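You operate a simulated robot arm through the tools that you are given. There is no shell and no other tool.

You run a simulated robot arm. Do the job below in one go: nothing can be reset, and whatever is moved stays where it is left.

## Task
Test the bolted pump's solenoid with the trolley, then stow the grey plug.
Fine: trolley on, dial to COIL, grey plug in the pump's blue outlet, white button; the plug goes back in its grey rest.

Only the result counts: the job must be done as asked and must still hold three seconds after the hand-in. Knocking over, shifting, dropping, spilling or breaking anything else fails it.

## Robot
A 6-joint arm with a two-finger gripper, fixed in place. Base frame: the origin is on the floor under the middle of its stand, x ahead of it, y to its left, z up. Lengths are in cm, angles in degrees, forces in N, time in s.
It reaches about 141.7 cm from its shoulder. Its first joint turns from -166.0 to 166.0 degrees. Payload 3.43 kg.
The TCP is the grasp point between the finger pads, 2 cm short of the fingertips. In the tool frame z runs along the fingers and y along their closing line. The gripper opens to 19 cm; its body begins 24.8 cm behind the TCP.
Orientation is told as [roll, pitch, yaw] about the base's x, y, z axes, in that order, counted from this pose: with the fingers straight down and closing along the base's y, the tool's x points along the base's -x, its y along +y and its z along -z.

## Interface
- The arm moves only by the tool drive_tool. Its argument "moves" is a list of rows, each a list of 3 entries, a list of its own where there are three numbers: the shift along the tool's x, y, z in cm, then the turn, a rotation vector about the tool's x, y, z in rad, then the gripper command, from -1 (fully open) to 1 (shut), values between in proportion. In form: [[[x, y, z], [ax, ay, az], fingers], ...]. A call has 1 to 20 rows; each row is the pose to reach, as a shift and turn from the pose commanded when the call began, along the tool's axes at that moment. A row lasts 0.2 s, in which the tool goes at most 5 cm and 8.6 degrees; a call with a longer step from one row to the next is refused whole, and so is a gripper value outside its range. A pose out of reach is approached as far as the arm can. The call stops where the force on the tool passes 40 N (or 10 N more than at its start, if that is more) or the arm is blocked; 0.2 s more then pass. The fingers move at their own pace (about 15.3 cm/s each) and stop on an object; they squeeze with about 23 N. The grip force told is the motor's: it shows also when the fingers shut on nothing. Time passes only in rows, and 0.2 s behind the last, so rows that repeat a pose let the fingers close. The reply holds the time, the measured pose of the TCP, the force on the tool along the base axes, the opening and the grip force, in the units named above and with some noise, with the torque about the TCP (base axes, N m) and any sound that the robot's microphone picked up, and new pictures: "views" is both (left out), scene, wrist or none.
- Cameras (640 x 400 px; columns grow to the right, rows downward): "scene" is fixed at [21.93, 50.09, 171.36]; the picture's right is [-0.99, -0.15, 0.00], its down [-0.08, 0.52, -0.85] and it looks along [0.13, -0.84, -0.52] (base axes); focal length 329 px, centre (320, 200). "wrist" rides on the gripper at [7, -0.8, -28.8] in the tool frame; the picture's right is [0.12, 0.99, 0.00], its down [-0.96, 0.12, -0.25] and it looks along [-0.25, 0.03, 0.97] (tool axes); focal length 261 px, centre (320, 200). There is no depth. A picture from a camera that has moved, and an enlarged one, comes with that camera's place and axes in the base frame and with its lens.
- move_column(by): moves the trunk up (or, below 0, down) by that many cm; the arm rides with it, the base frame stays. It gives what a move gives, with no picture.
- zoom(camera, box): a new picture of the part [left, top, right, bottom] of that camera's present view, enlarged. The clock stands still meanwhile.
- close_job(): hands the job in; it is judged then, once.

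Places have to be worked out from the pictures, the camera data and where the tool is seen. Open the gripper and draw the arm clear of the work before you hand the job in, unless the task says otherwise.

The tools are called after ">>>" as name(argument=value, ...) on one line, values as JSON. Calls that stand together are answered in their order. drive_tool: Moves the arm, as the interface text tells. Its arguments: {"type":"object","properties":{"moves":{"type":"array","items":{"type":"array"}},"views":{"type":"string","enum":["both","scene","wrist","none"]}},"required":["moves"]} The other tools are called the same way: move_column (by) moves the trunk up or down; zoom (camera, box) takes an enlarged picture of a part of a camera's view; close_job () hands the job in.

At the start:

```text
time: 0.0
tool_pos: [-4.54, -57.59, 129.44]
orientation: [0.0, 0.0, 0.0]
ft_force: [-0.5, -1.1, -0.1]
wrist_torque: [0.01, -0.02, -0.01]
grip_width: 19.0
grasp_force: 0.1
trunk travel left (down, up): [-27.5, 16.5]
```

scene: 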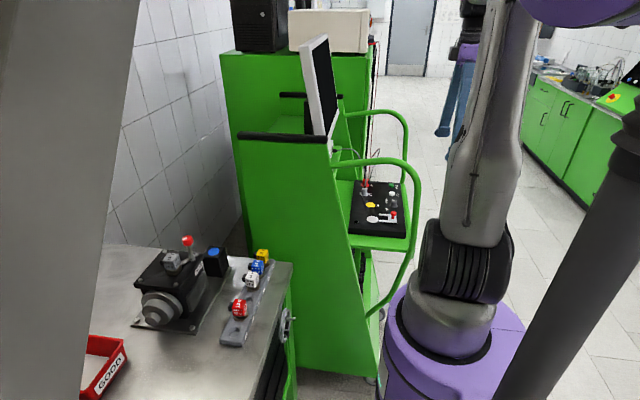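
wrist: 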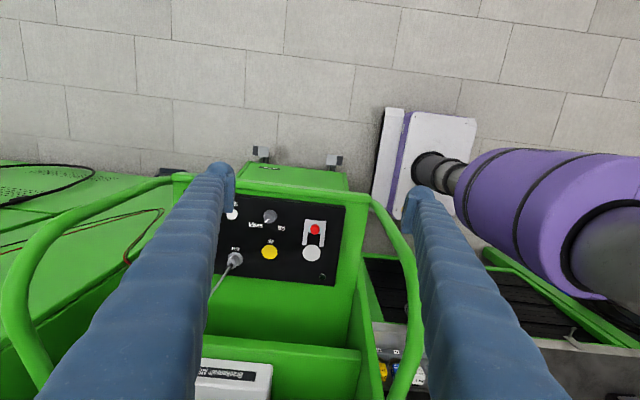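

The scene shows the trolley panel (black) and a bench with the pump and some coloured plugs. I zoom in on each before moving.

>>> zoom(camera="scene", box=[340, 170, 420, 240])

>>> zoom(camera="scene", box=[120, 220, 300, 350])

>>> zoom(camera="wrist", box=[200, 180, 360, 300])

>>> zoom(camera="scene", box=[60, 300, 300, 400])

```text
5.71 times, centred on (380, 205) of scene
camera zoom: at [21.93, 50.09, 171.36], right [-0.99, -0.15, 0.0], down [-0.08, 0.52, -0.85], along [0.13, -0.84, -0.52], focal length 1878 px, centre (-23, 171)
```

zoom: 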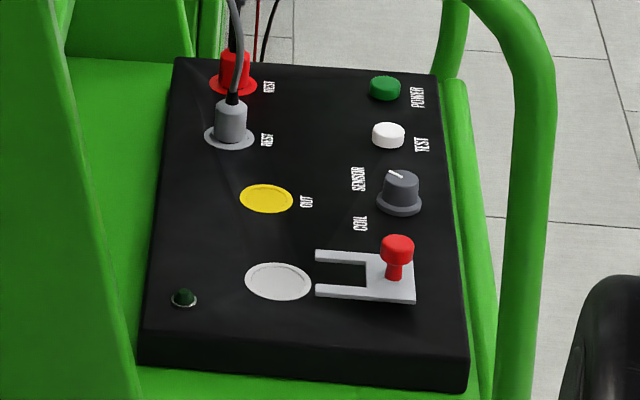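

```text
3.08 times, centred on (210, 285) of scene
camera zoom: at [21.93, 50.09, 171.36], right [-0.99, -0.15, 0.0], down [-0.08, 0.52, -0.85], along [0.13, -0.84, -0.52], focal length 1011 px, centre (658, -62)
```

zoom: 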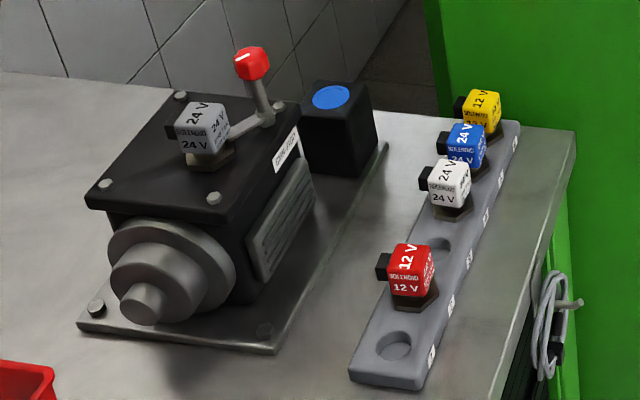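

```text
3.33 times, centred on (280, 240) of wrist
camera zoom: at [-11.47, -58.36, 158.17], right [-0.12, 0.99, 0.0], down [0.96, 0.12, 0.25], along [0.25, 0.03, -0.97], focal length 869 px, centre (453, 67)
```

zoom: 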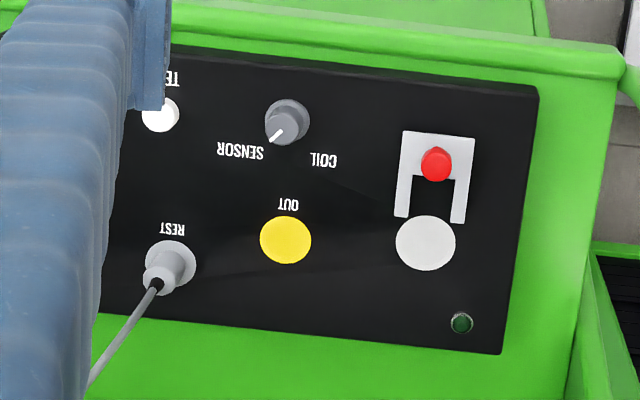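

```text
2.67 times, centred on (180, 350) of scene
camera zoom: at [21.93, 50.09, 171.36], right [-0.99, -0.15, 0.0], down [-0.08, 0.52, -0.85], along [0.13, -0.84, -0.52], focal length 876 px, centre (693, -200)
```

zoom: 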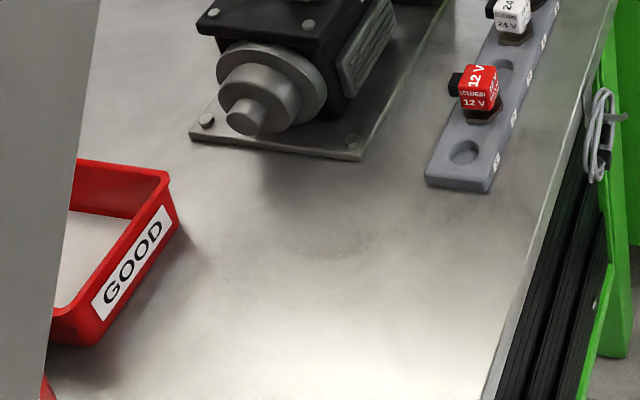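

Triangulating the two views puts the panel at z≈98.5, white button near (9.7,-76.7), dial near (9.2,-67.6), and grey plug near (21.7,-75.6). I check the gripper, hoops and monitor before moving.

>>> zoom(camera="scene", box=[400, 0, 520, 150])

>>> zoom(camera="scene", box=[220, 10, 440, 170])

>>> zoom(camera="wrist", box=[340, 300, 480, 400])

>>> zoom(camera="wrist", box=[0, 160, 320, 400])

```text
2.67 times, centred on (460, 75) of scene
camera zoom: at [21.93, 50.09, 171.36], right [-0.99, -0.15, 0.0], down [-0.08, 0.52, -0.85], along [0.13, -0.84, -0.52], focal length 876 px, centre (-53, 533)
```

zoom: 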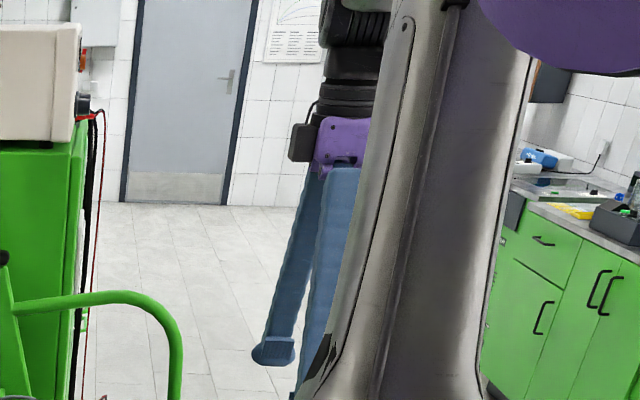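

```text
2.50 times, centred on (330, 90) of scene
camera zoom: at [21.93, 50.09, 171.36], right [-0.99, -0.15, 0.0], down [-0.08, 0.52, -0.85], along [0.13, -0.84, -0.52], focal length 822 px, centre (295, 475)
```

zoom: 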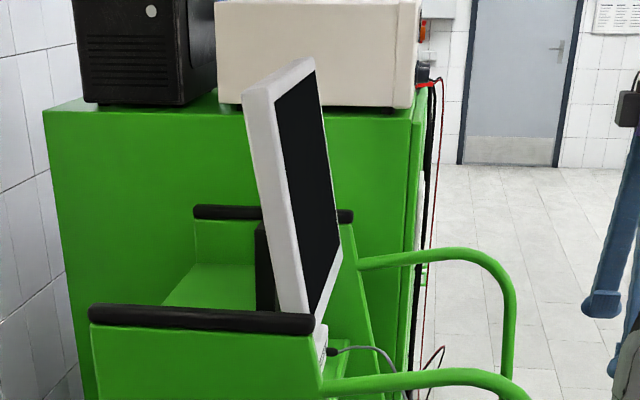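

```text
4.00 times, centred on (410, 350) of wrist
camera zoom: at [-11.47, -58.36, 158.17], right [-0.12, 0.99, 0.0], down [0.96, 0.12, 0.25], along [0.25, 0.03, -0.97], focal length 1043 px, centre (-40, -400)
```

zoom: 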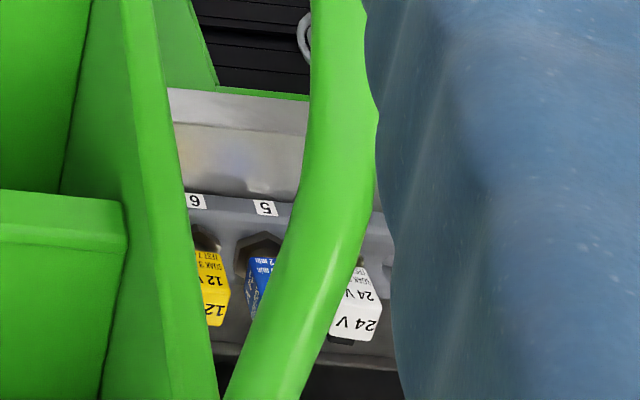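

```text
1.67 times, centred on (160, 280) of wrist
camera zoom: at [-11.47, -58.36, 158.17], right [-0.12, 0.99, 0.0], down [0.96, 0.12, 0.25], along [0.25, 0.03, -0.97], focal length 434 px, centre (587, 67)
```

zoom: 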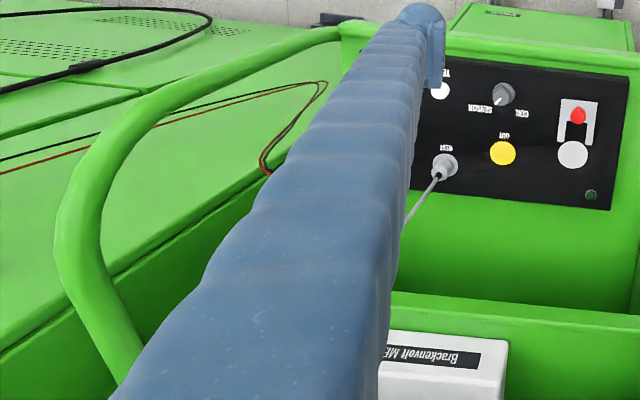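

The gap between the hoops (y≈-42 and y≈-96) is wide enough. I close the fingers and move over the panel centre at about (9,-70,114) for a closer look.

>>> drive_tool(moves=[[[-2.3, -2.1, 2.6], [0, 0, 0], 1], [[-4.6, -4.2, 5.2], [0, 0, 0], 1], [[-6.9, -6.3, 7.8], [0, 0, 0], 1], [[-9.2, -8.4, 10.4], [0, 0, 0], 1], [[-11.5, -10.5, 13], [0, 0, 0], 1], [[-13.5, -12.4, 15.4], [0, 0, 0], 1], [[-13.5, -12.4, 15.4], [0, 0, 0], 1]], views="both")

```text
time: 1.6
tool_pos: [8.91, -70.1, 113.93]
orientation: [0.0, 0.0, 0.0]
ft_force: [-0.4, -0.4, 0.6]
wrist_torque: [0.07, 0.01, -0.03]
grip_width: 0.01
grasp_force: 23.0
trunk travel left (down, up): [-27.5, 16.5]
camera wrist: at [2.02, -70.9, 142.7], right [-0.12, 0.99, 0.0], down [0.96, 0.12, 0.25], along [0.25, 0.03, -0.97], focal length 261 px, centre (320, 200)
```

scene: 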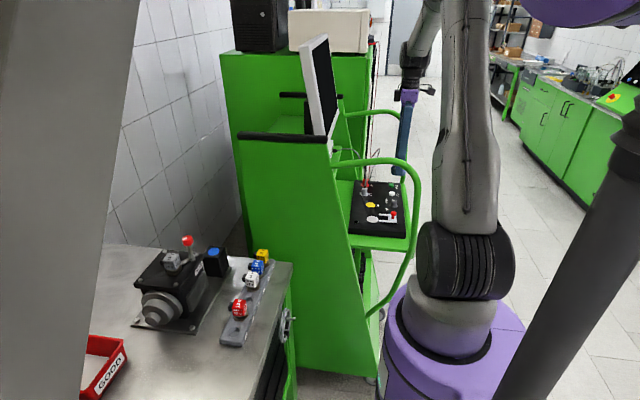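
wrist: 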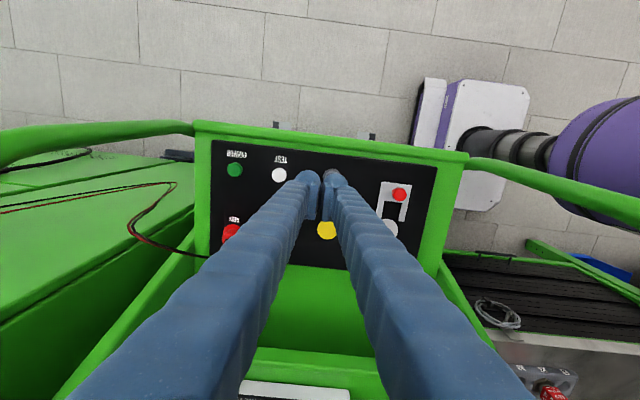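

I zoom on the panel from here to see the buttons, dial and finger tips in detail.

>>> zoom(camera="wrist", box=[200, 140, 300, 270])

>>> zoom(camera="wrist", box=[290, 150, 450, 270])

>>> zoom(camera="scene", box=[330, 80, 430, 250])

```text
3.08 times, centred on (250, 205) of wrist
camera zoom: at [2.02, -70.9, 142.7], right [-0.12, 0.99, 0.0], down [0.96, 0.12, 0.25], along [0.25, 0.03, -0.97], focal length 802 px, centre (535, 185)
```

zoom: 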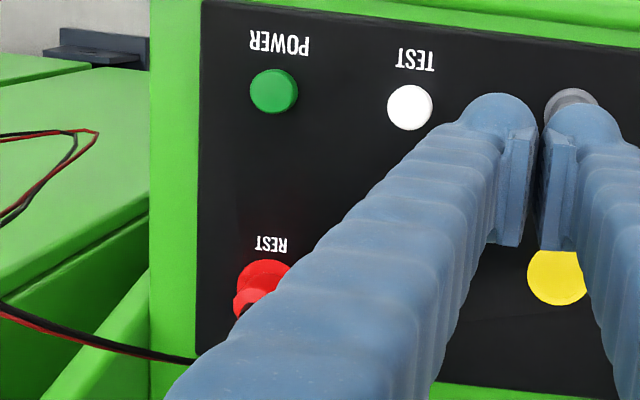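

```text
3.33 times, centred on (370, 210) of wrist
camera zoom: at [2.02, -70.9, 142.7], right [-0.12, 0.99, 0.0], down [0.96, 0.12, 0.25], along [0.25, 0.03, -0.97], focal length 869 px, centre (153, 167)
```

zoom: 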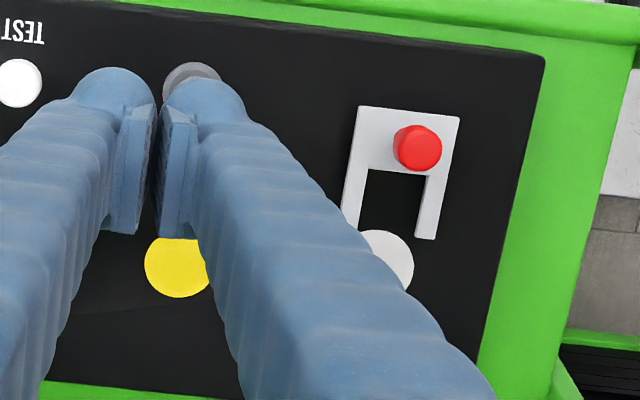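

```text
2.35 times, centred on (380, 165) of scene
camera zoom: at [21.93, 50.09, 171.36], right [-0.99, -0.15, 0.0], down [-0.08, 0.52, -0.85], along [0.13, -0.84, -0.52], focal length 773 px, centre (179, 282)
```

zoom: 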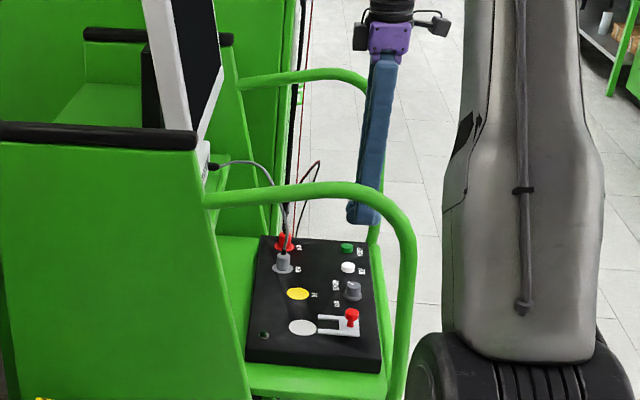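

The far hoop's inner edge is near y≈-91.5, close to POWER at y≈-84.2. I yaw to -90 so the wide side of the gripper lies along x, while moving above the green button.

>>> drive_tool(moves=[[[0, -1.3, 0.3], [0, 0, 0.143], 1], [[-0.1, -2.6, 0.6], [0, 0, 0.286], 1], [[-0.2, -3.9, 0.9], [0, 0, 0.429], 1], [[-0.3, -5.2, 1.2], [0, 0, 0.572], 1], [[-0.4, -6.5, 1.5], [0, 0, 0.715], 1], [[-0.5, -7.8, 1.8], [0, 0, 0.858], 1], [[-0.6, -9.1, 2.1], [0, 0, 1.001], 1], [[-0.6, -10.4, 2.4], [0, 0, 1.144], 1], [[-0.6, -11.7, 2.7], [0, 0, 1.287], 1], [[-0.7, -13.0, 3.0], [0, 0, 1.43], 1], [[-0.7, -14.1, 3.3], [0, 0, 1.5708], 1], [[-0.7, -14.1, 3.3], [0, 0, 1.5708], 1]], views="both")

```text
time: 4.2
tool_pos: [9.58, -84.07, 110.7]
orientation: [0.0, -0.1, -90.0]
ft_force: [-0.5, 0.3, -0.3]
wrist_torque: [0.01, 0.0, 0.02]
grip_width: 0.0
grasp_force: 23.3
trunk travel left (down, up): [-27.5, 16.5]
camera wrist: at [8.93, -76.98, 139.46], right [0.99, 0.12, 0.0], down [0.11, -0.96, 0.25], along [0.03, -0.25, -0.97], focal length 261 px, centre (320, 200)
```

scene: 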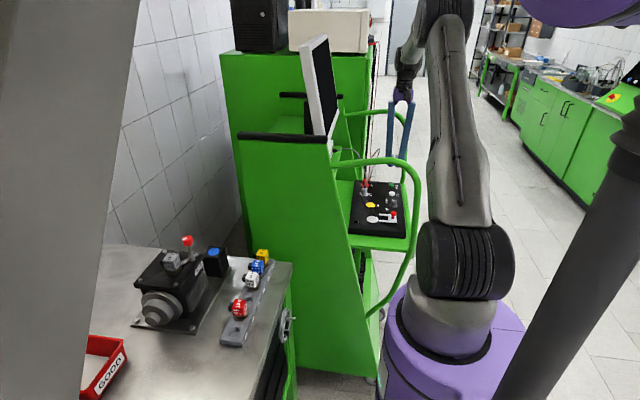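
wrist: 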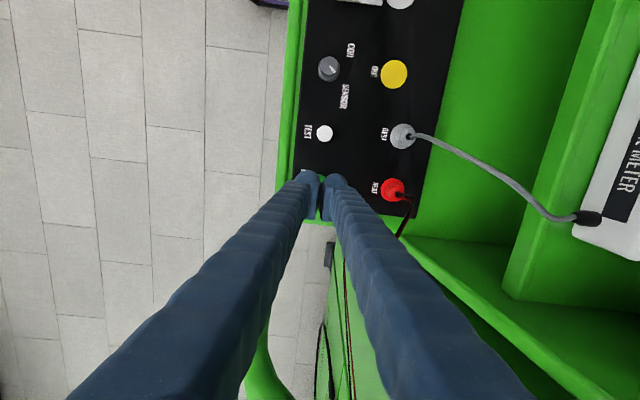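

Yaw is -90 now. I zoom to check fingertip alignment over the POWER button and the dial pointer.

>>> zoom(camera="scene", box=[350, 140, 420, 230])

>>> zoom(camera="wrist", box=[280, 20, 440, 220])

```text
4.44 times, centred on (385, 185) of scene
camera zoom: at [21.93, 50.09, 171.36], right [-0.99, -0.15, 0.0], down [-0.08, 0.52, -0.85], along [0.13, -0.84, -0.52], focal length 1461 px, centre (31, 267)
```

zoom: 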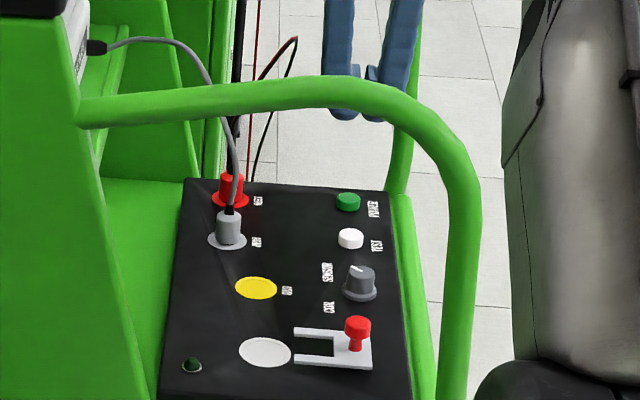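

```text
2.00 times, centred on (360, 120) of wrist
camera zoom: at [8.93, -76.98, 139.46], right [0.99, 0.12, 0.0], down [0.11, -0.96, 0.25], along [0.03, -0.25, -0.97], focal length 521 px, centre (240, 360)
```

zoom: 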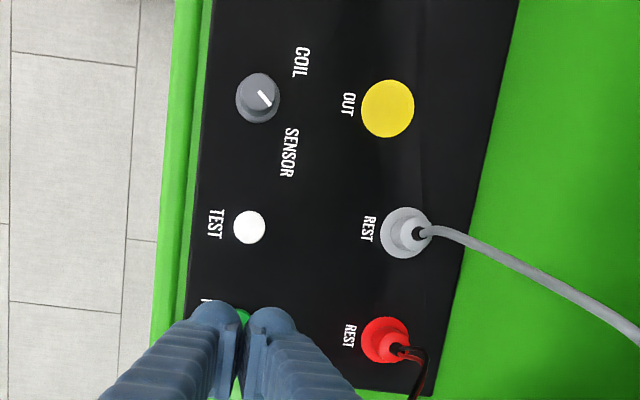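

Fingertips sit over the green button (9.65,-84.2, top ≈99.2). I lower in small steps to press POWER, watching force and sound.

>>> drive_tool(moves=[[[-0.1, 0.05, 3], [0, 0, 0], 1], [[-0.1, 0.05, 6], [0, 0, 0], 1], [[-0.1, 0.05, 8], [0, 0, 0], 1], [[-0.1, 0.05, 8.8], [0, 0, 0], 1], [[-0.1, 0.05, 9.2], [0, 0, 0], 1], [[-0.1, 0.05, 9.5], [0, 0, 0], 1], [[-0.1, 0.05, 9.7], [0, 0, 0], 1], [[-0.1, 0.05, 9.9], [0, 0, 0], 1]], views="both")

```text
time: 6.0
tool_pos: [9.71, -84.16, 100.86]
orientation: [0.0, 0.1, -90.0]
ft_force: [1.1, -0.6, 1.4]
wrist_torque: [-0.02, 0.01, 0.02]
grip_width: 0.01
grasp_force: 22.9
trunk travel left (down, up): [-27.5, 16.5]
heard: click
camera wrist: at [8.99, -77.08, 129.6], right [0.99, 0.12, 0.0], down [0.12, -0.96, 0.25], along [0.03, -0.25, -0.97], focal length 261 px, centre (320, 200)
```

scene: 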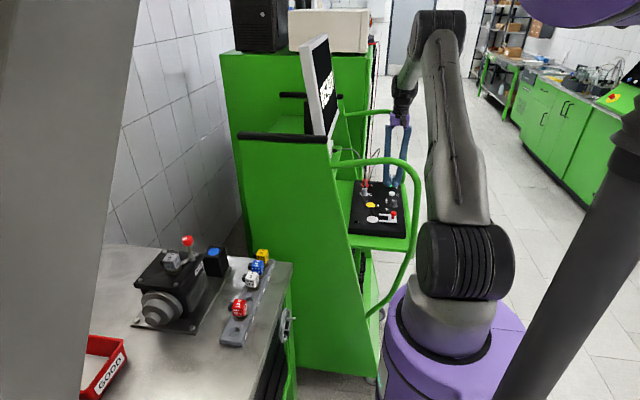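
wrist: 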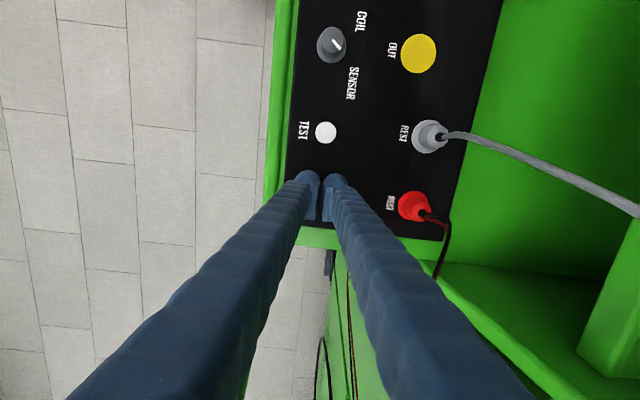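

A click was heard and the monitor now shows something. I lift off the button and read the screen and the panel lamp.

>>> drive_tool(moves=[[[0, 0, -3], [0, 0, 0], 1], [[0, 0, -6], [0, 0, 0], 1], [[0, 0, -7], [0, 0, 0], 1]], views="none")

>>> zoom(camera="scene", box=[295, 30, 350, 140])

>>> zoom(camera="scene", box=[345, 170, 415, 240])

```text
time: 6.8
tool_pos: [9.62, -84.16, 107.89]
orientation: [0.0, 0.0, -90.0]
ft_force: [-0.3, 0.2, -0.5]
wrist_torque: [-0.05, 0.0, -0.04]
grip_width: 0.0
grasp_force: 34.3
trunk travel left (down, up): [-27.5, 16.5]
```

```text
3.64 times, centred on (322, 85) of scene
camera zoom: at [21.93, 50.09, 171.36], right [-0.99, -0.15, 0.0], down [-0.08, 0.52, -0.85], along [0.13, -0.84, -0.52], focal length 1195 px, centre (311, 618)
```

zoom: 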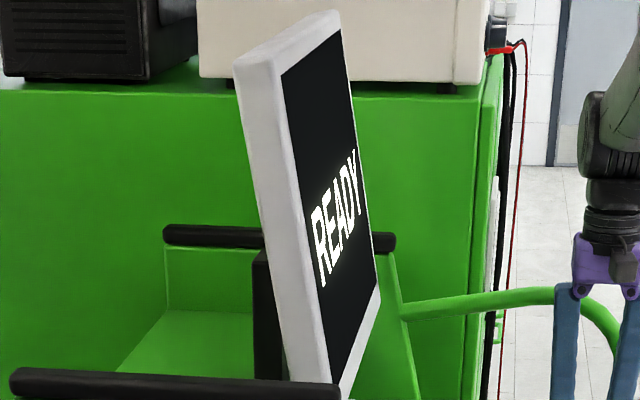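

```text
5.71 times, centred on (380, 205) of scene
camera zoom: at [21.93, 50.09, 171.36], right [-0.99, -0.15, 0.0], down [-0.08, 0.52, -0.85], along [0.13, -0.84, -0.52], focal length 1878 px, centre (-23, 171)
```

zoom: 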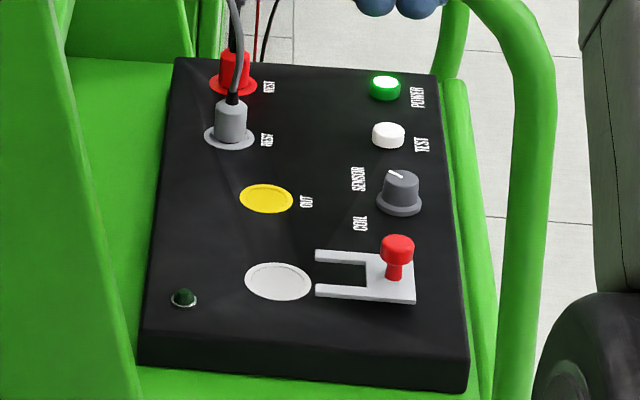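

Power is on: button lit, screen READY. Next I move above the dial at (9.25,-68.3) and open the fingers to about 6 cm.

>>> drive_tool(moves=[[[4, -0.1, 0], [0, 0, 0], 1], [[8, -0.2, 0], [0, 0, 0], 1], [[12, -0.3, 0], [0, 0, 0], 0.8], [[15.9, -0.37, 0], [0, 0, 0], 0.37], [[15.9, -0.37, 0], [0, 0, 0], 0.37], [[15.9, -0.37, 0], [0, 0, 0], 0.37]], views="both")

>>> zoom(camera="wrist", box=[240, 120, 400, 220])

>>> zoom(camera="scene", box=[345, 160, 435, 240])

```text
time: 8.2
tool_pos: [9.27, -68.2, 107.71]
orientation: [0.0, 0.1, -90.0]
ft_force: [-0.3, 0.4, -1.0]
wrist_torque: [0.09, -0.04, -0.01]
grip_width: 5.98
grasp_force: 0.0
trunk travel left (down, up): [-27.5, 16.5]
camera wrist: at [8.64, -61.22, 136.58], right [0.99, 0.12, 0.0], down [0.12, -0.96, 0.25], along [0.03, -0.25, -0.97], focal length 261 px, centre (320, 200)
```

scene: 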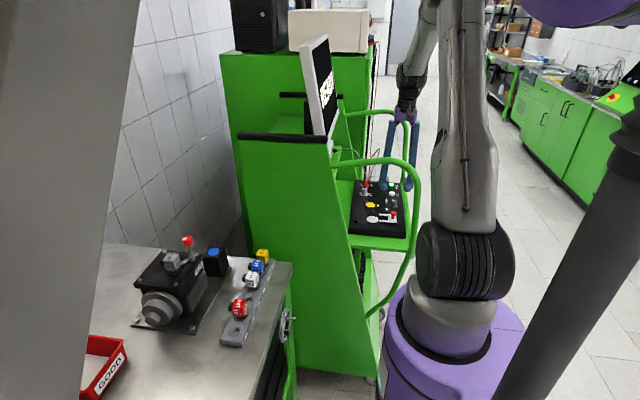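
wrist: 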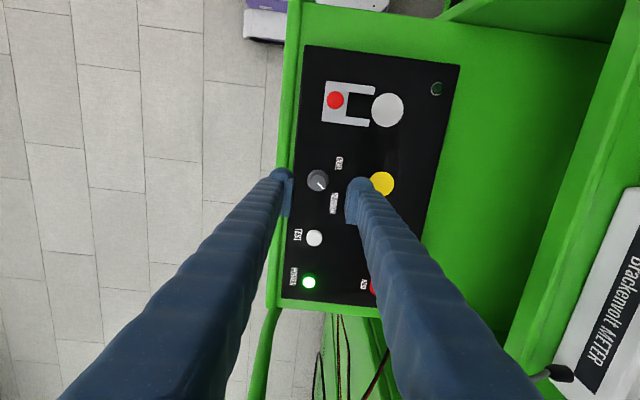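

```text
4.00 times, centred on (320, 170) of wrist
camera zoom: at [8.64, -61.22, 136.58], right [0.99, 0.12, 0.0], down [0.12, -0.96, 0.25], along [0.03, -0.25, -0.97], focal length 1043 px, centre (320, 320)
```

zoom: 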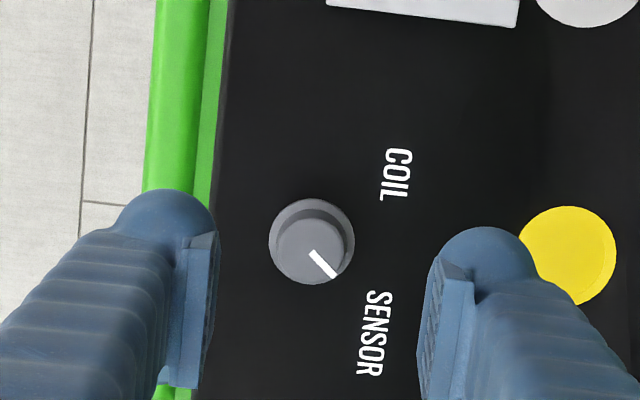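

```text
5.00 times, centred on (390, 200) of scene
camera zoom: at [21.93, 50.09, 171.36], right [-0.99, -0.15, 0.0], down [-0.08, 0.52, -0.85], along [0.13, -0.84, -0.52], focal length 1643 px, centre (-30, 200)
```

zoom: 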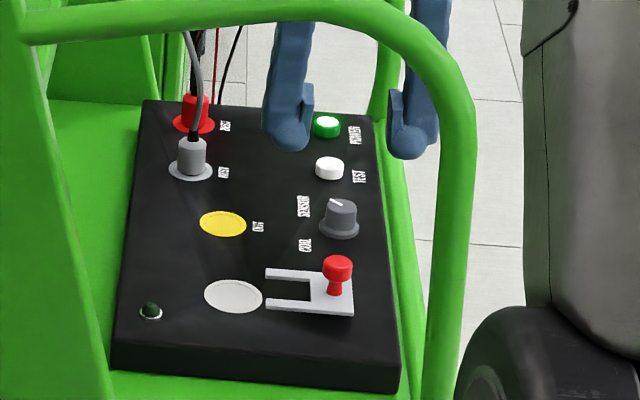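

The finger tips straddle the dial (about (9.1,-68.1)), pointer at -45° on SENSOR. I lower to TCP z≈100.9 and close on the knob.

>>> drive_tool(moves=[[[0.1, -0.15, 3], [0, 0, 0], 0.37], [[0.1, -0.15, 5], [0, 0, 0], 0.45], [[0.1, -0.15, 6.2], [0, 0, 0], 0.45], [[0.1, -0.15, 6.8], [0, 0, 0], 0.45], [[0.1, -0.15, 6.8], [0, 0, 0], 0.6], [[0.1, -0.15, 6.8], [0, 0, 0], 1], [[0.1, -0.15, 6.8], [0, 0, 0], 1]], views="both")

>>> zoom(camera="wrist", box=[240, 120, 400, 220])

>>> zoom(camera="scene", box=[345, 160, 435, 240])

```text
time: 9.8
tool_pos: [9.04, -68.09, 101.04]
orientation: [0.0, 0.0, -90.0]
ft_force: [-17.4, -1.4, -3.2]
wrist_torque: [-0.15, 0.16, 0.07]
grip_width: 2.34
grasp_force: 45.6
trunk travel left (down, up): [-27.5, 16.5]
camera wrist: at [8.3, -61.08, 129.79], right [0.99, 0.12, 0.0], down [0.12, -0.96, 0.25], along [0.03, -0.25, -0.97], focal length 261 px, centre (320, 200)
```

scene: 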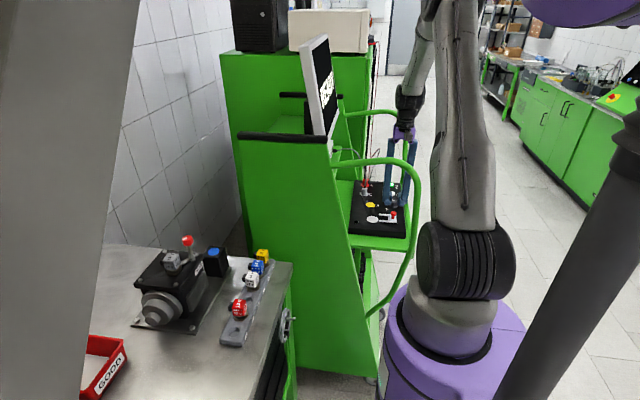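
wrist: 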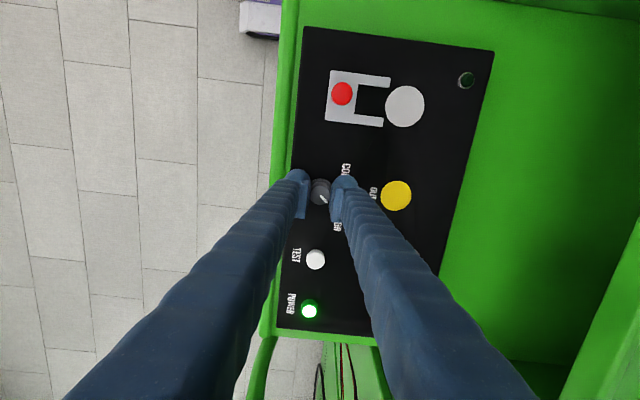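

```text
4.00 times, centred on (320, 170) of wrist
camera zoom: at [8.3, -61.08, 129.79], right [0.99, 0.12, 0.0], down [0.12, -0.96, 0.25], along [0.03, -0.25, -0.97], focal length 1043 px, centre (320, 320)
```

zoom: 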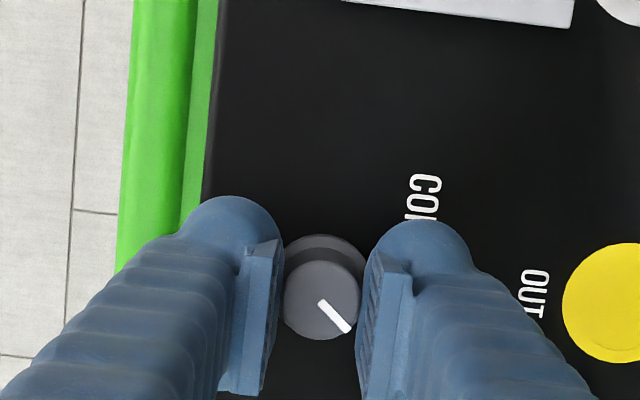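

```text
5.00 times, centred on (390, 200) of scene
camera zoom: at [21.93, 50.09, 171.36], right [-0.99, -0.15, 0.0], down [-0.08, 0.52, -0.85], along [0.13, -0.84, -0.52], focal length 1643 px, centre (-30, 200)
```

zoom: 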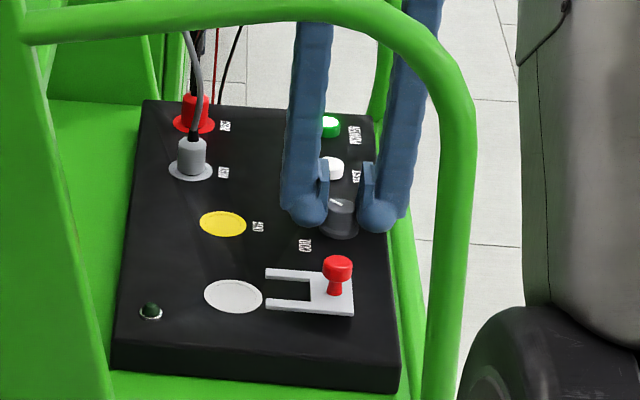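

The knob is gripped (width 2.34). I recentre slightly toward -x and turn the tool counter-clockwise (yaw up), half way first.

>>> drive_tool(moves=[[[0, -0.07, 0], [0, 0, 0], 1], [[0, -0.07, 0], [0, 0, -0.13], 1], [[0, -0.07, 0], [0, 0, -0.26], 1], [[0, -0.07, 0], [0, 0, -0.39], 1], [[0, -0.07, 0], [0, 0, -0.52], 1], [[0, -0.07, 0], [0, 0, -0.65], 1], [[0, -0.07, 0], [0, 0, -0.785], 1], [[0, -0.07, 0], [0, 0, -0.785], 1]], views="both")

>>> zoom(camera="wrist", box=[240, 120, 400, 220])

>>> zoom(camera="scene", box=[345, 160, 435, 240])

```text
time: 11.6
tool_pos: [9.16, -68.11, 101.03]
orientation: [0.0, 0.0, -44.9]
ft_force: [-4.3, 6.3, 0.2]
wrist_torque: [0.12, 0.07, 0.02]
grip_width: 2.3
grasp_force: 44.9
trunk travel left (down, up): [-27.5, 16.5]
camera wrist: at [3.66, -63.7, 129.8], right [0.62, 0.79, 0.0], down [0.76, -0.6, 0.25], along [0.19, -0.15, -0.97], focal length 261 px, centre (320, 200)
```

scene: 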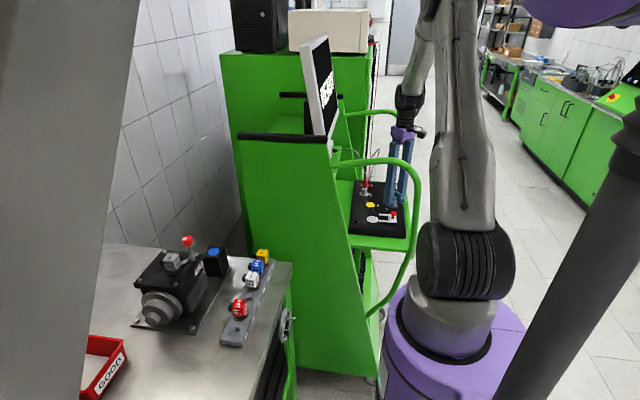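
wrist: 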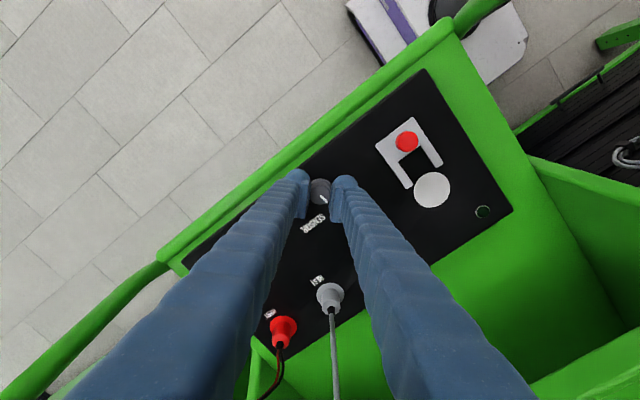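

```text
4.00 times, centred on (320, 170) of wrist
camera zoom: at [3.66, -63.7, 129.8], right [0.62, 0.79, 0.0], down [0.76, -0.6, 0.25], along [0.19, -0.15, -0.97], focal length 1043 px, centre (320, 320)
```

zoom: 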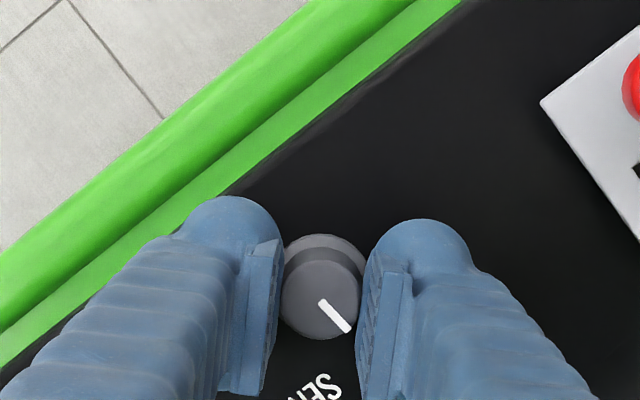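

```text
5.00 times, centred on (390, 200) of scene
camera zoom: at [21.93, 50.09, 171.36], right [-0.99, -0.15, 0.0], down [-0.08, 0.52, -0.85], along [0.13, -0.84, -0.52], focal length 1643 px, centre (-30, 200)
```

zoom: 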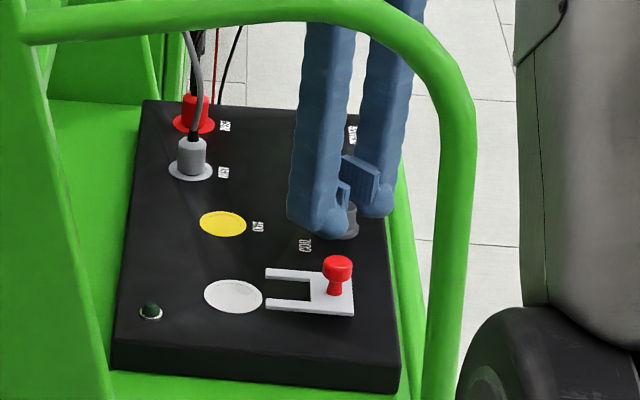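

The pointer turned with the grip. I turn the remaining 45° to yaw 0.

>>> drive_tool(moves=[[[0, 0, 0], [0, 0, -0.13], 1], [[0, 0, 0], [0, 0, -0.26], 1], [[0, 0, 0], [0, 0, -0.39], 1], [[0, 0, 0], [0, 0, -0.52], 1], [[0, 0, 0], [0, 0, -0.65], 1], [[0, 0, 0], [0, 0, -0.785], 1], [[0, 0, 0], [0, 0, -0.785], 1]], views="both")

>>> zoom(camera="wrist", box=[240, 150, 400, 250])

>>> zoom(camera="scene", box=[345, 160, 435, 240])

```text
time: 13.2
tool_pos: [9.17, -67.98, 101.13]
orientation: [-0.1, 0.0, 0.1]
ft_force: [7.4, 15.9, 6.1]
wrist_torque: [0.25, -0.29, -0.38]
grip_width: 2.29
grasp_force: 45.2
trunk travel left (down, up): [-27.5, 16.5]
camera wrist: at [2.31, -68.81, 129.88], right [-0.12, 0.99, 0.0], down [0.96, 0.12, 0.25], along [0.25, 0.03, -0.97], focal length 261 px, centre (320, 200)
```

scene: 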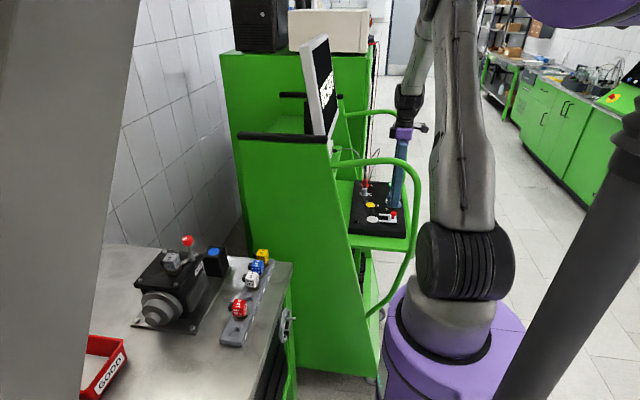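
wrist: 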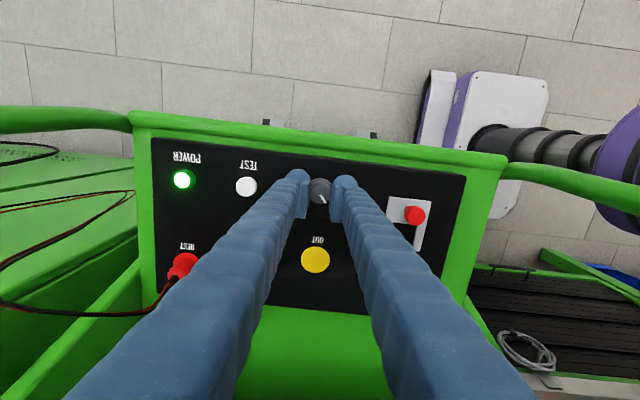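

```text
4.00 times, centred on (320, 200) of wrist
camera zoom: at [2.31, -68.81, 129.88], right [-0.12, 0.99, 0.0], down [0.96, 0.12, 0.25], along [0.25, 0.03, -0.97], focal length 1043 px, centre (320, 200)
```

zoom: 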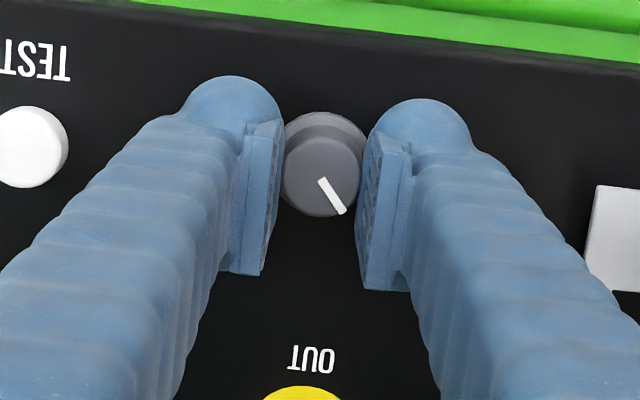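

```text
5.00 times, centred on (390, 200) of scene
camera zoom: at [21.93, 50.09, 171.36], right [-0.99, -0.15, 0.0], down [-0.08, 0.52, -0.85], along [0.13, -0.84, -0.52], focal length 1643 px, centre (-30, 200)
```

zoom: 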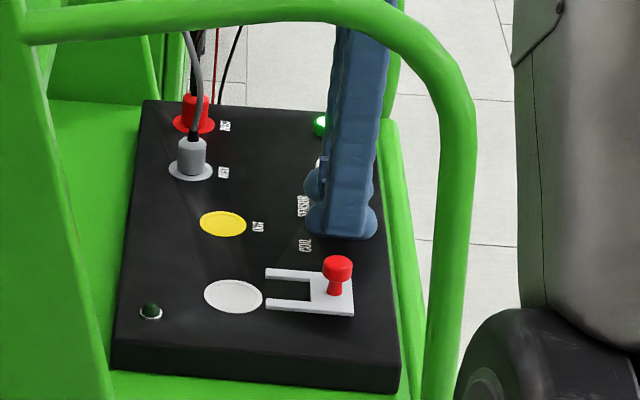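

The pointer stopped at about +39° (an end stop, torque −0.38 N m), mirror of its start, so it is on COIL. I release and lift.

>>> drive_tool(moves=[[[0, 0, 0], [0, 0, 0], 0.55], [[0, 0, 0], [0, 0, 0], 0.5], [[0, 0, -2], [0, 0, 0], 0.5], [[0, 0, -5], [0, 0, 0], 0.5], [[0, 0, -9], [0, 0, 0], 0.5]], views="both")

>>> zoom(camera="wrist", box=[200, 130, 440, 280])

>>> zoom(camera="scene", box=[345, 160, 435, 240])

>>> zoom(camera="scene", box=[295, 30, 350, 140])

```text
time: 14.4
tool_pos: [9.02, -68.14, 110.04]
orientation: [0.1, 0.0, 0.0]
ft_force: [0.8, -0.5, -0.6]
wrist_torque: [0.01, -0.01, 0.01]
grip_width: 4.74
grasp_force: 0.1
trunk travel left (down, up): [-27.5, 16.5]
camera wrist: at [2.14, -68.99, 138.79], right [-0.12, 0.99, 0.0], down [0.96, 0.11, 0.25], along [0.25, 0.03, -0.97], focal length 261 px, centre (320, 200)
```

scene: 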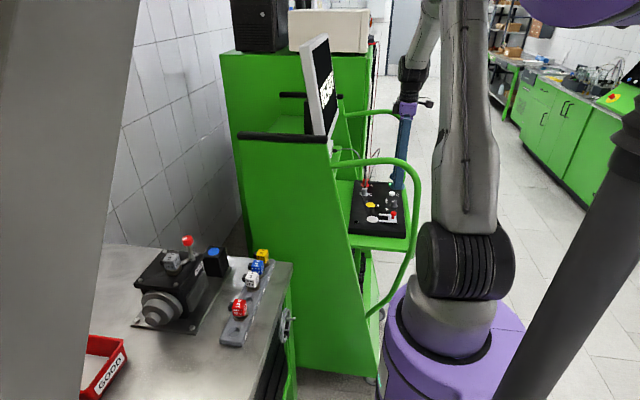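
wrist: 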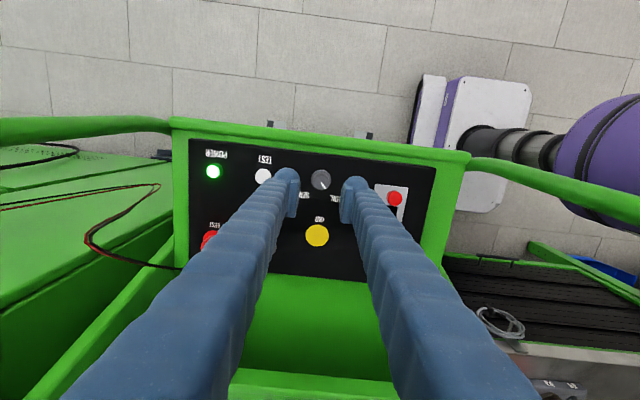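

```text
2.67 times, centred on (320, 205) of wrist
camera zoom: at [2.14, -68.99, 138.79], right [-0.12, 0.99, 0.0], down [0.96, 0.11, 0.25], along [0.25, 0.03, -0.97], focal length 695 px, centre (320, 187)
```

zoom: 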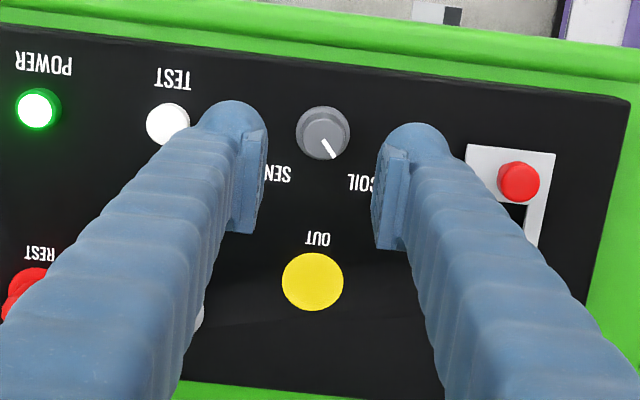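

```text
5.00 times, centred on (390, 200) of scene
camera zoom: at [21.93, 50.09, 171.36], right [-0.99, -0.15, 0.0], down [-0.08, 0.52, -0.85], along [0.13, -0.84, -0.52], focal length 1643 px, centre (-30, 200)
```

zoom: 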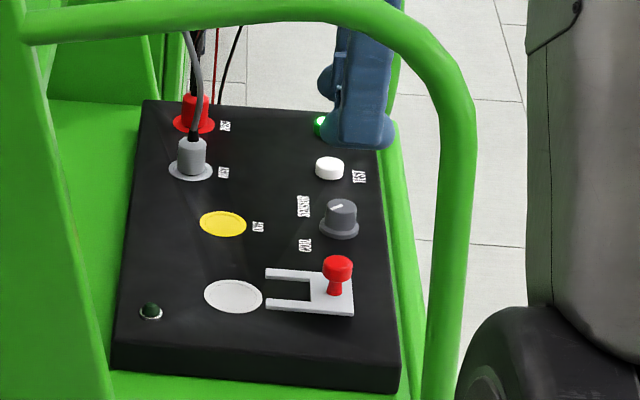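

```text
3.64 times, centred on (322, 85) of scene
camera zoom: at [21.93, 50.09, 171.36], right [-0.99, -0.15, 0.0], down [-0.08, 0.52, -0.85], along [0.13, -0.84, -0.52], focal length 1195 px, centre (311, 618)
```

zoom: 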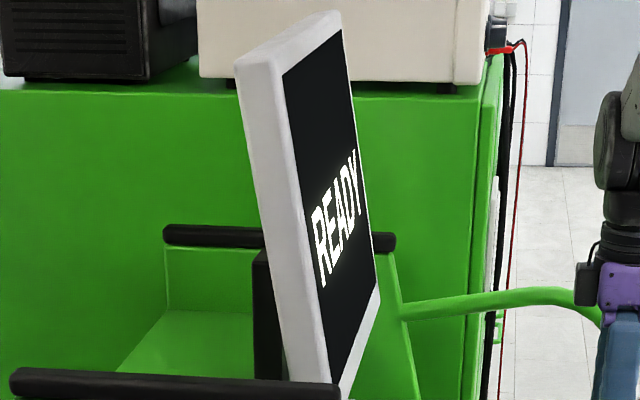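

The dial now points to COIL and the panel stays READY. I move above the grey plug, about (21.5,-75.8), with the fingers open about 6 cm along y so the cable can leave toward +x.

>>> drive_tool(moves=[[[-2, -1, -3], [0, 0, 0], 0.4], [[-5, -3, -6], [0, 0, 0], 0.37], [[-8.5, -5.5, -6], [0, 0, 0], 0.37], [[-12.45, -7.7, -6], [0, 0, 0], 0.37], [[-12.45, -7.7, -6], [0, 0, 0], 0.37]], views="both")

>>> zoom(camera="wrist", box=[220, 130, 420, 280])

>>> zoom(camera="scene", box=[335, 130, 425, 220])

```text
time: 15.6
tool_pos: [21.63, -75.96, 116.01]
orientation: [0.1, 0.0, -0.1]
ft_force: [-0.3, -0.1, -1.2]
wrist_torque: [-0.05, -0.03, -0.03]
grip_width: 5.97
grasp_force: 0.1
trunk travel left (down, up): [-27.5, 16.5]
camera wrist: at [14.61, -76.71, 144.8], right [-0.12, 0.99, 0.0], down [0.96, 0.11, 0.25], along [0.25, 0.03, -0.97], focal length 261 px, centre (320, 200)
```

scene: 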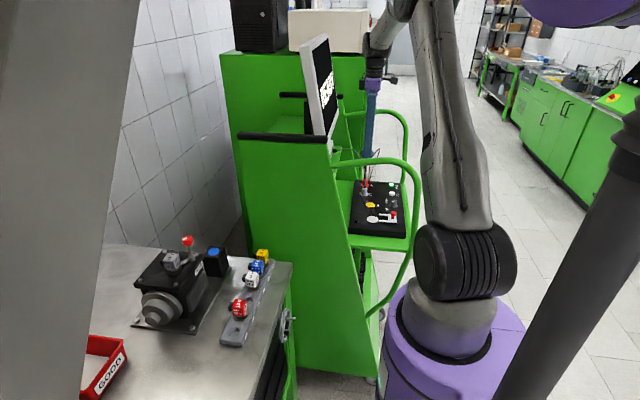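
wrist: 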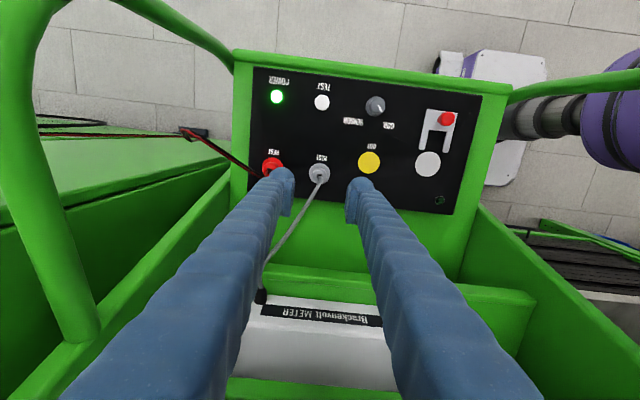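

```text
2.67 times, centred on (320, 205) of wrist
camera zoom: at [14.61, -76.71, 144.8], right [-0.12, 0.99, 0.0], down [0.96, 0.11, 0.25], along [0.25, 0.03, -0.97], focal length 695 px, centre (320, 187)
```

zoom: 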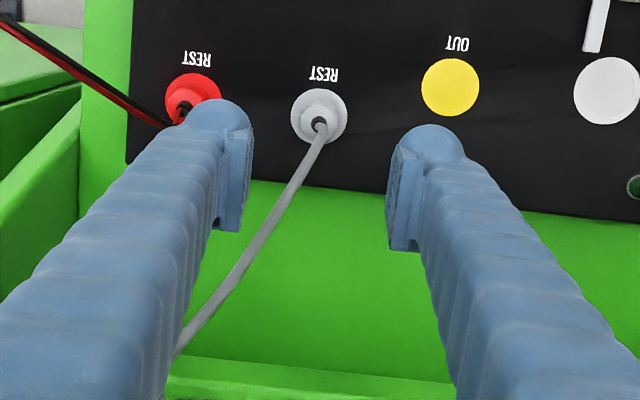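

```text
4.44 times, centred on (380, 175) of scene
camera zoom: at [21.93, 50.09, 171.36], right [-0.99, -0.15, 0.0], down [-0.08, 0.52, -0.85], along [0.13, -0.84, -0.52], focal length 1461 px, centre (53, 311)
```

zoom: 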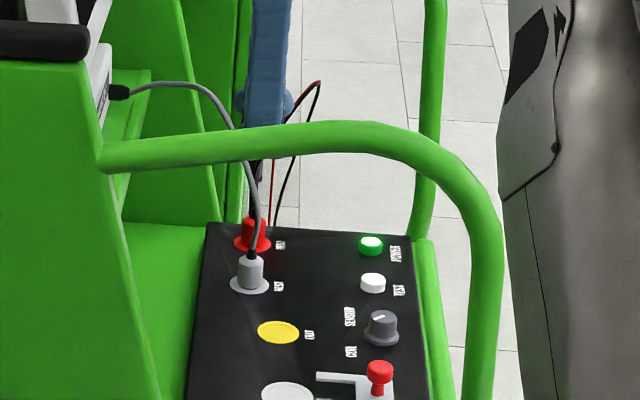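

The plug axis is at about (21.7,-75.9), centred between the fingers. Before pulling it I scout the route and outlet: lift to z≈148 and swing toward +y over the near hoop.

>>> drive_tool(moves=[[[0, 0, -4.8], [0, 0, 0], 0.37], [[0, 0, -9.6], [0, 0, 0], 0.37], [[0, 0, -14.4], [0, 0, 0], 0.37], [[0, 0, -19.2], [0, 0, 0], 0.37], [[0, 0, -24], [0, 0, 0], 0.37], [[0, 0, -28.8], [0, 0, 0], 0.37], [[0, 0, -32], [0, 0, 0], 0.37], [[0, 4.8, -33], [0, 0, 0], 0.37], [[0, 9.6, -33], [0, 0, 0], 0.37], [[0, 14.4, -33], [0, 0, 0], 0.37], [[0, 19.2, -33], [0, 0, 0], 0.37], [[0, 24, -33], [0, 0, 0], 0.37], [[-0.5, 28, -33], [0, 0, 0], 0.37], [[-0.5, 28, -33], [0, 0, 0], 0.37]], views="both")

```text
time: 18.6
tool_pos: [21.96, -47.97, 148.93]
orientation: [0.0, 0.0, -0.1]
ft_force: [-0.1, -0.8, -0.5]
wrist_torque: [0.06, 0.01, 0.01]
grip_width: 5.97
grasp_force: 0.0
trunk travel left (down, up): [-27.5, 16.5]
camera wrist: at [15.16, -48.77, 177.71], right [-0.12, 0.99, 0.0], down [0.96, 0.11, 0.25], along [0.25, 0.03, -0.97], focal length 261 px, centre (320, 200)
```

scene: 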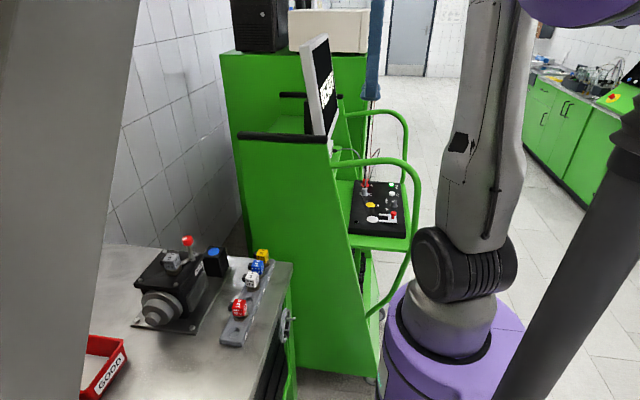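
wrist: 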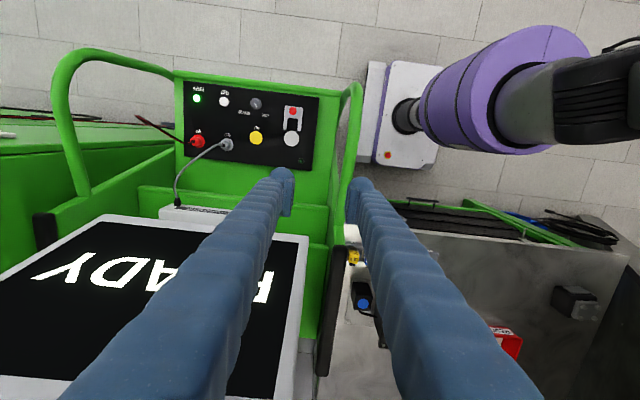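

The route clears so far; the monitor's near edge is at y≈-49. I move out to y≈-36 first, then along +x at this height toward the pump.

>>> drive_tool(moves=[[[-1, 4, 0], [0, 0, 0], 0.37], [[-2, 8, 0], [0, 0, 0], 0.37], [[-4, 12, 0], [0, 0, 0], 0.37], [[-8.5, 12.5, 0], [0, 0, 0], 0.37], [[-13, 13, 0], [0, 0, 0], 0.37], [[-17.5, 13.5, 0], [0, 0, 0], 0.37], [[-22, 14, 0], [0, 0, 0], 0.37], [[-26.5, 14.5, 0], [0, 0, 0], 0.37], [[-31, 15, 0], [0, 0, 0], 0.37], [[-35.5, 15, 0], [0, 0, 0], 0.37], [[-40, 15, 0], [0, 0, 0], 0.37], [[-40, 15, 0], [0, 0, 0], 0.37]], views="both")

```text
time: 21.2
tool_pos: [62.0, -32.87, 149.24]
orientation: [0.0, -0.2, -0.2]
ft_force: [-0.7, 0.6, 0.4]
wrist_torque: [-0.03, -0.13, 0.03]
grip_width: 5.96
grasp_force: 0.0
trunk travel left (down, up): [-27.5, 16.5]
camera wrist: at [55.02, -33.71, 177.99], right [-0.12, 0.99, 0.0], down [0.96, 0.11, 0.25], along [0.25, 0.03, -0.97], focal length 261 px, centre (320, 200)
```

scene: 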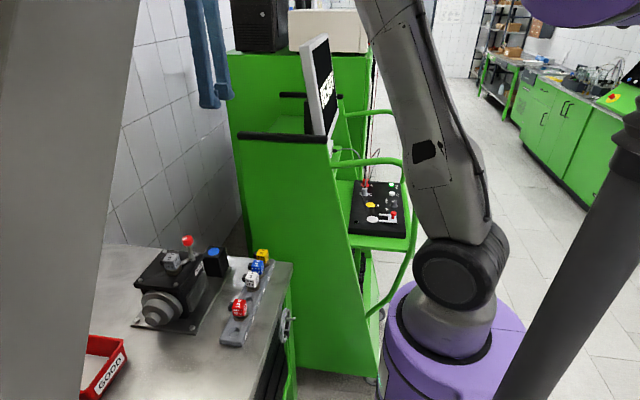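
wrist: 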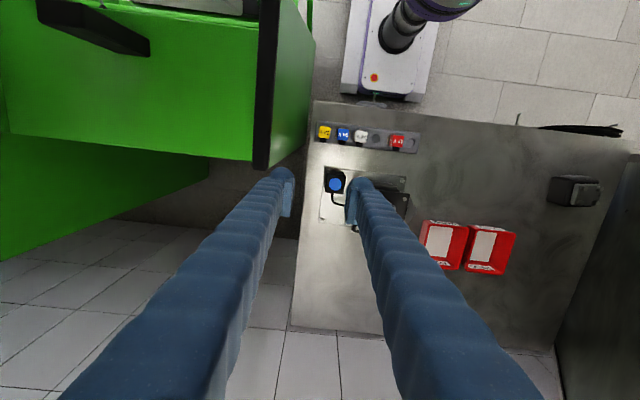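

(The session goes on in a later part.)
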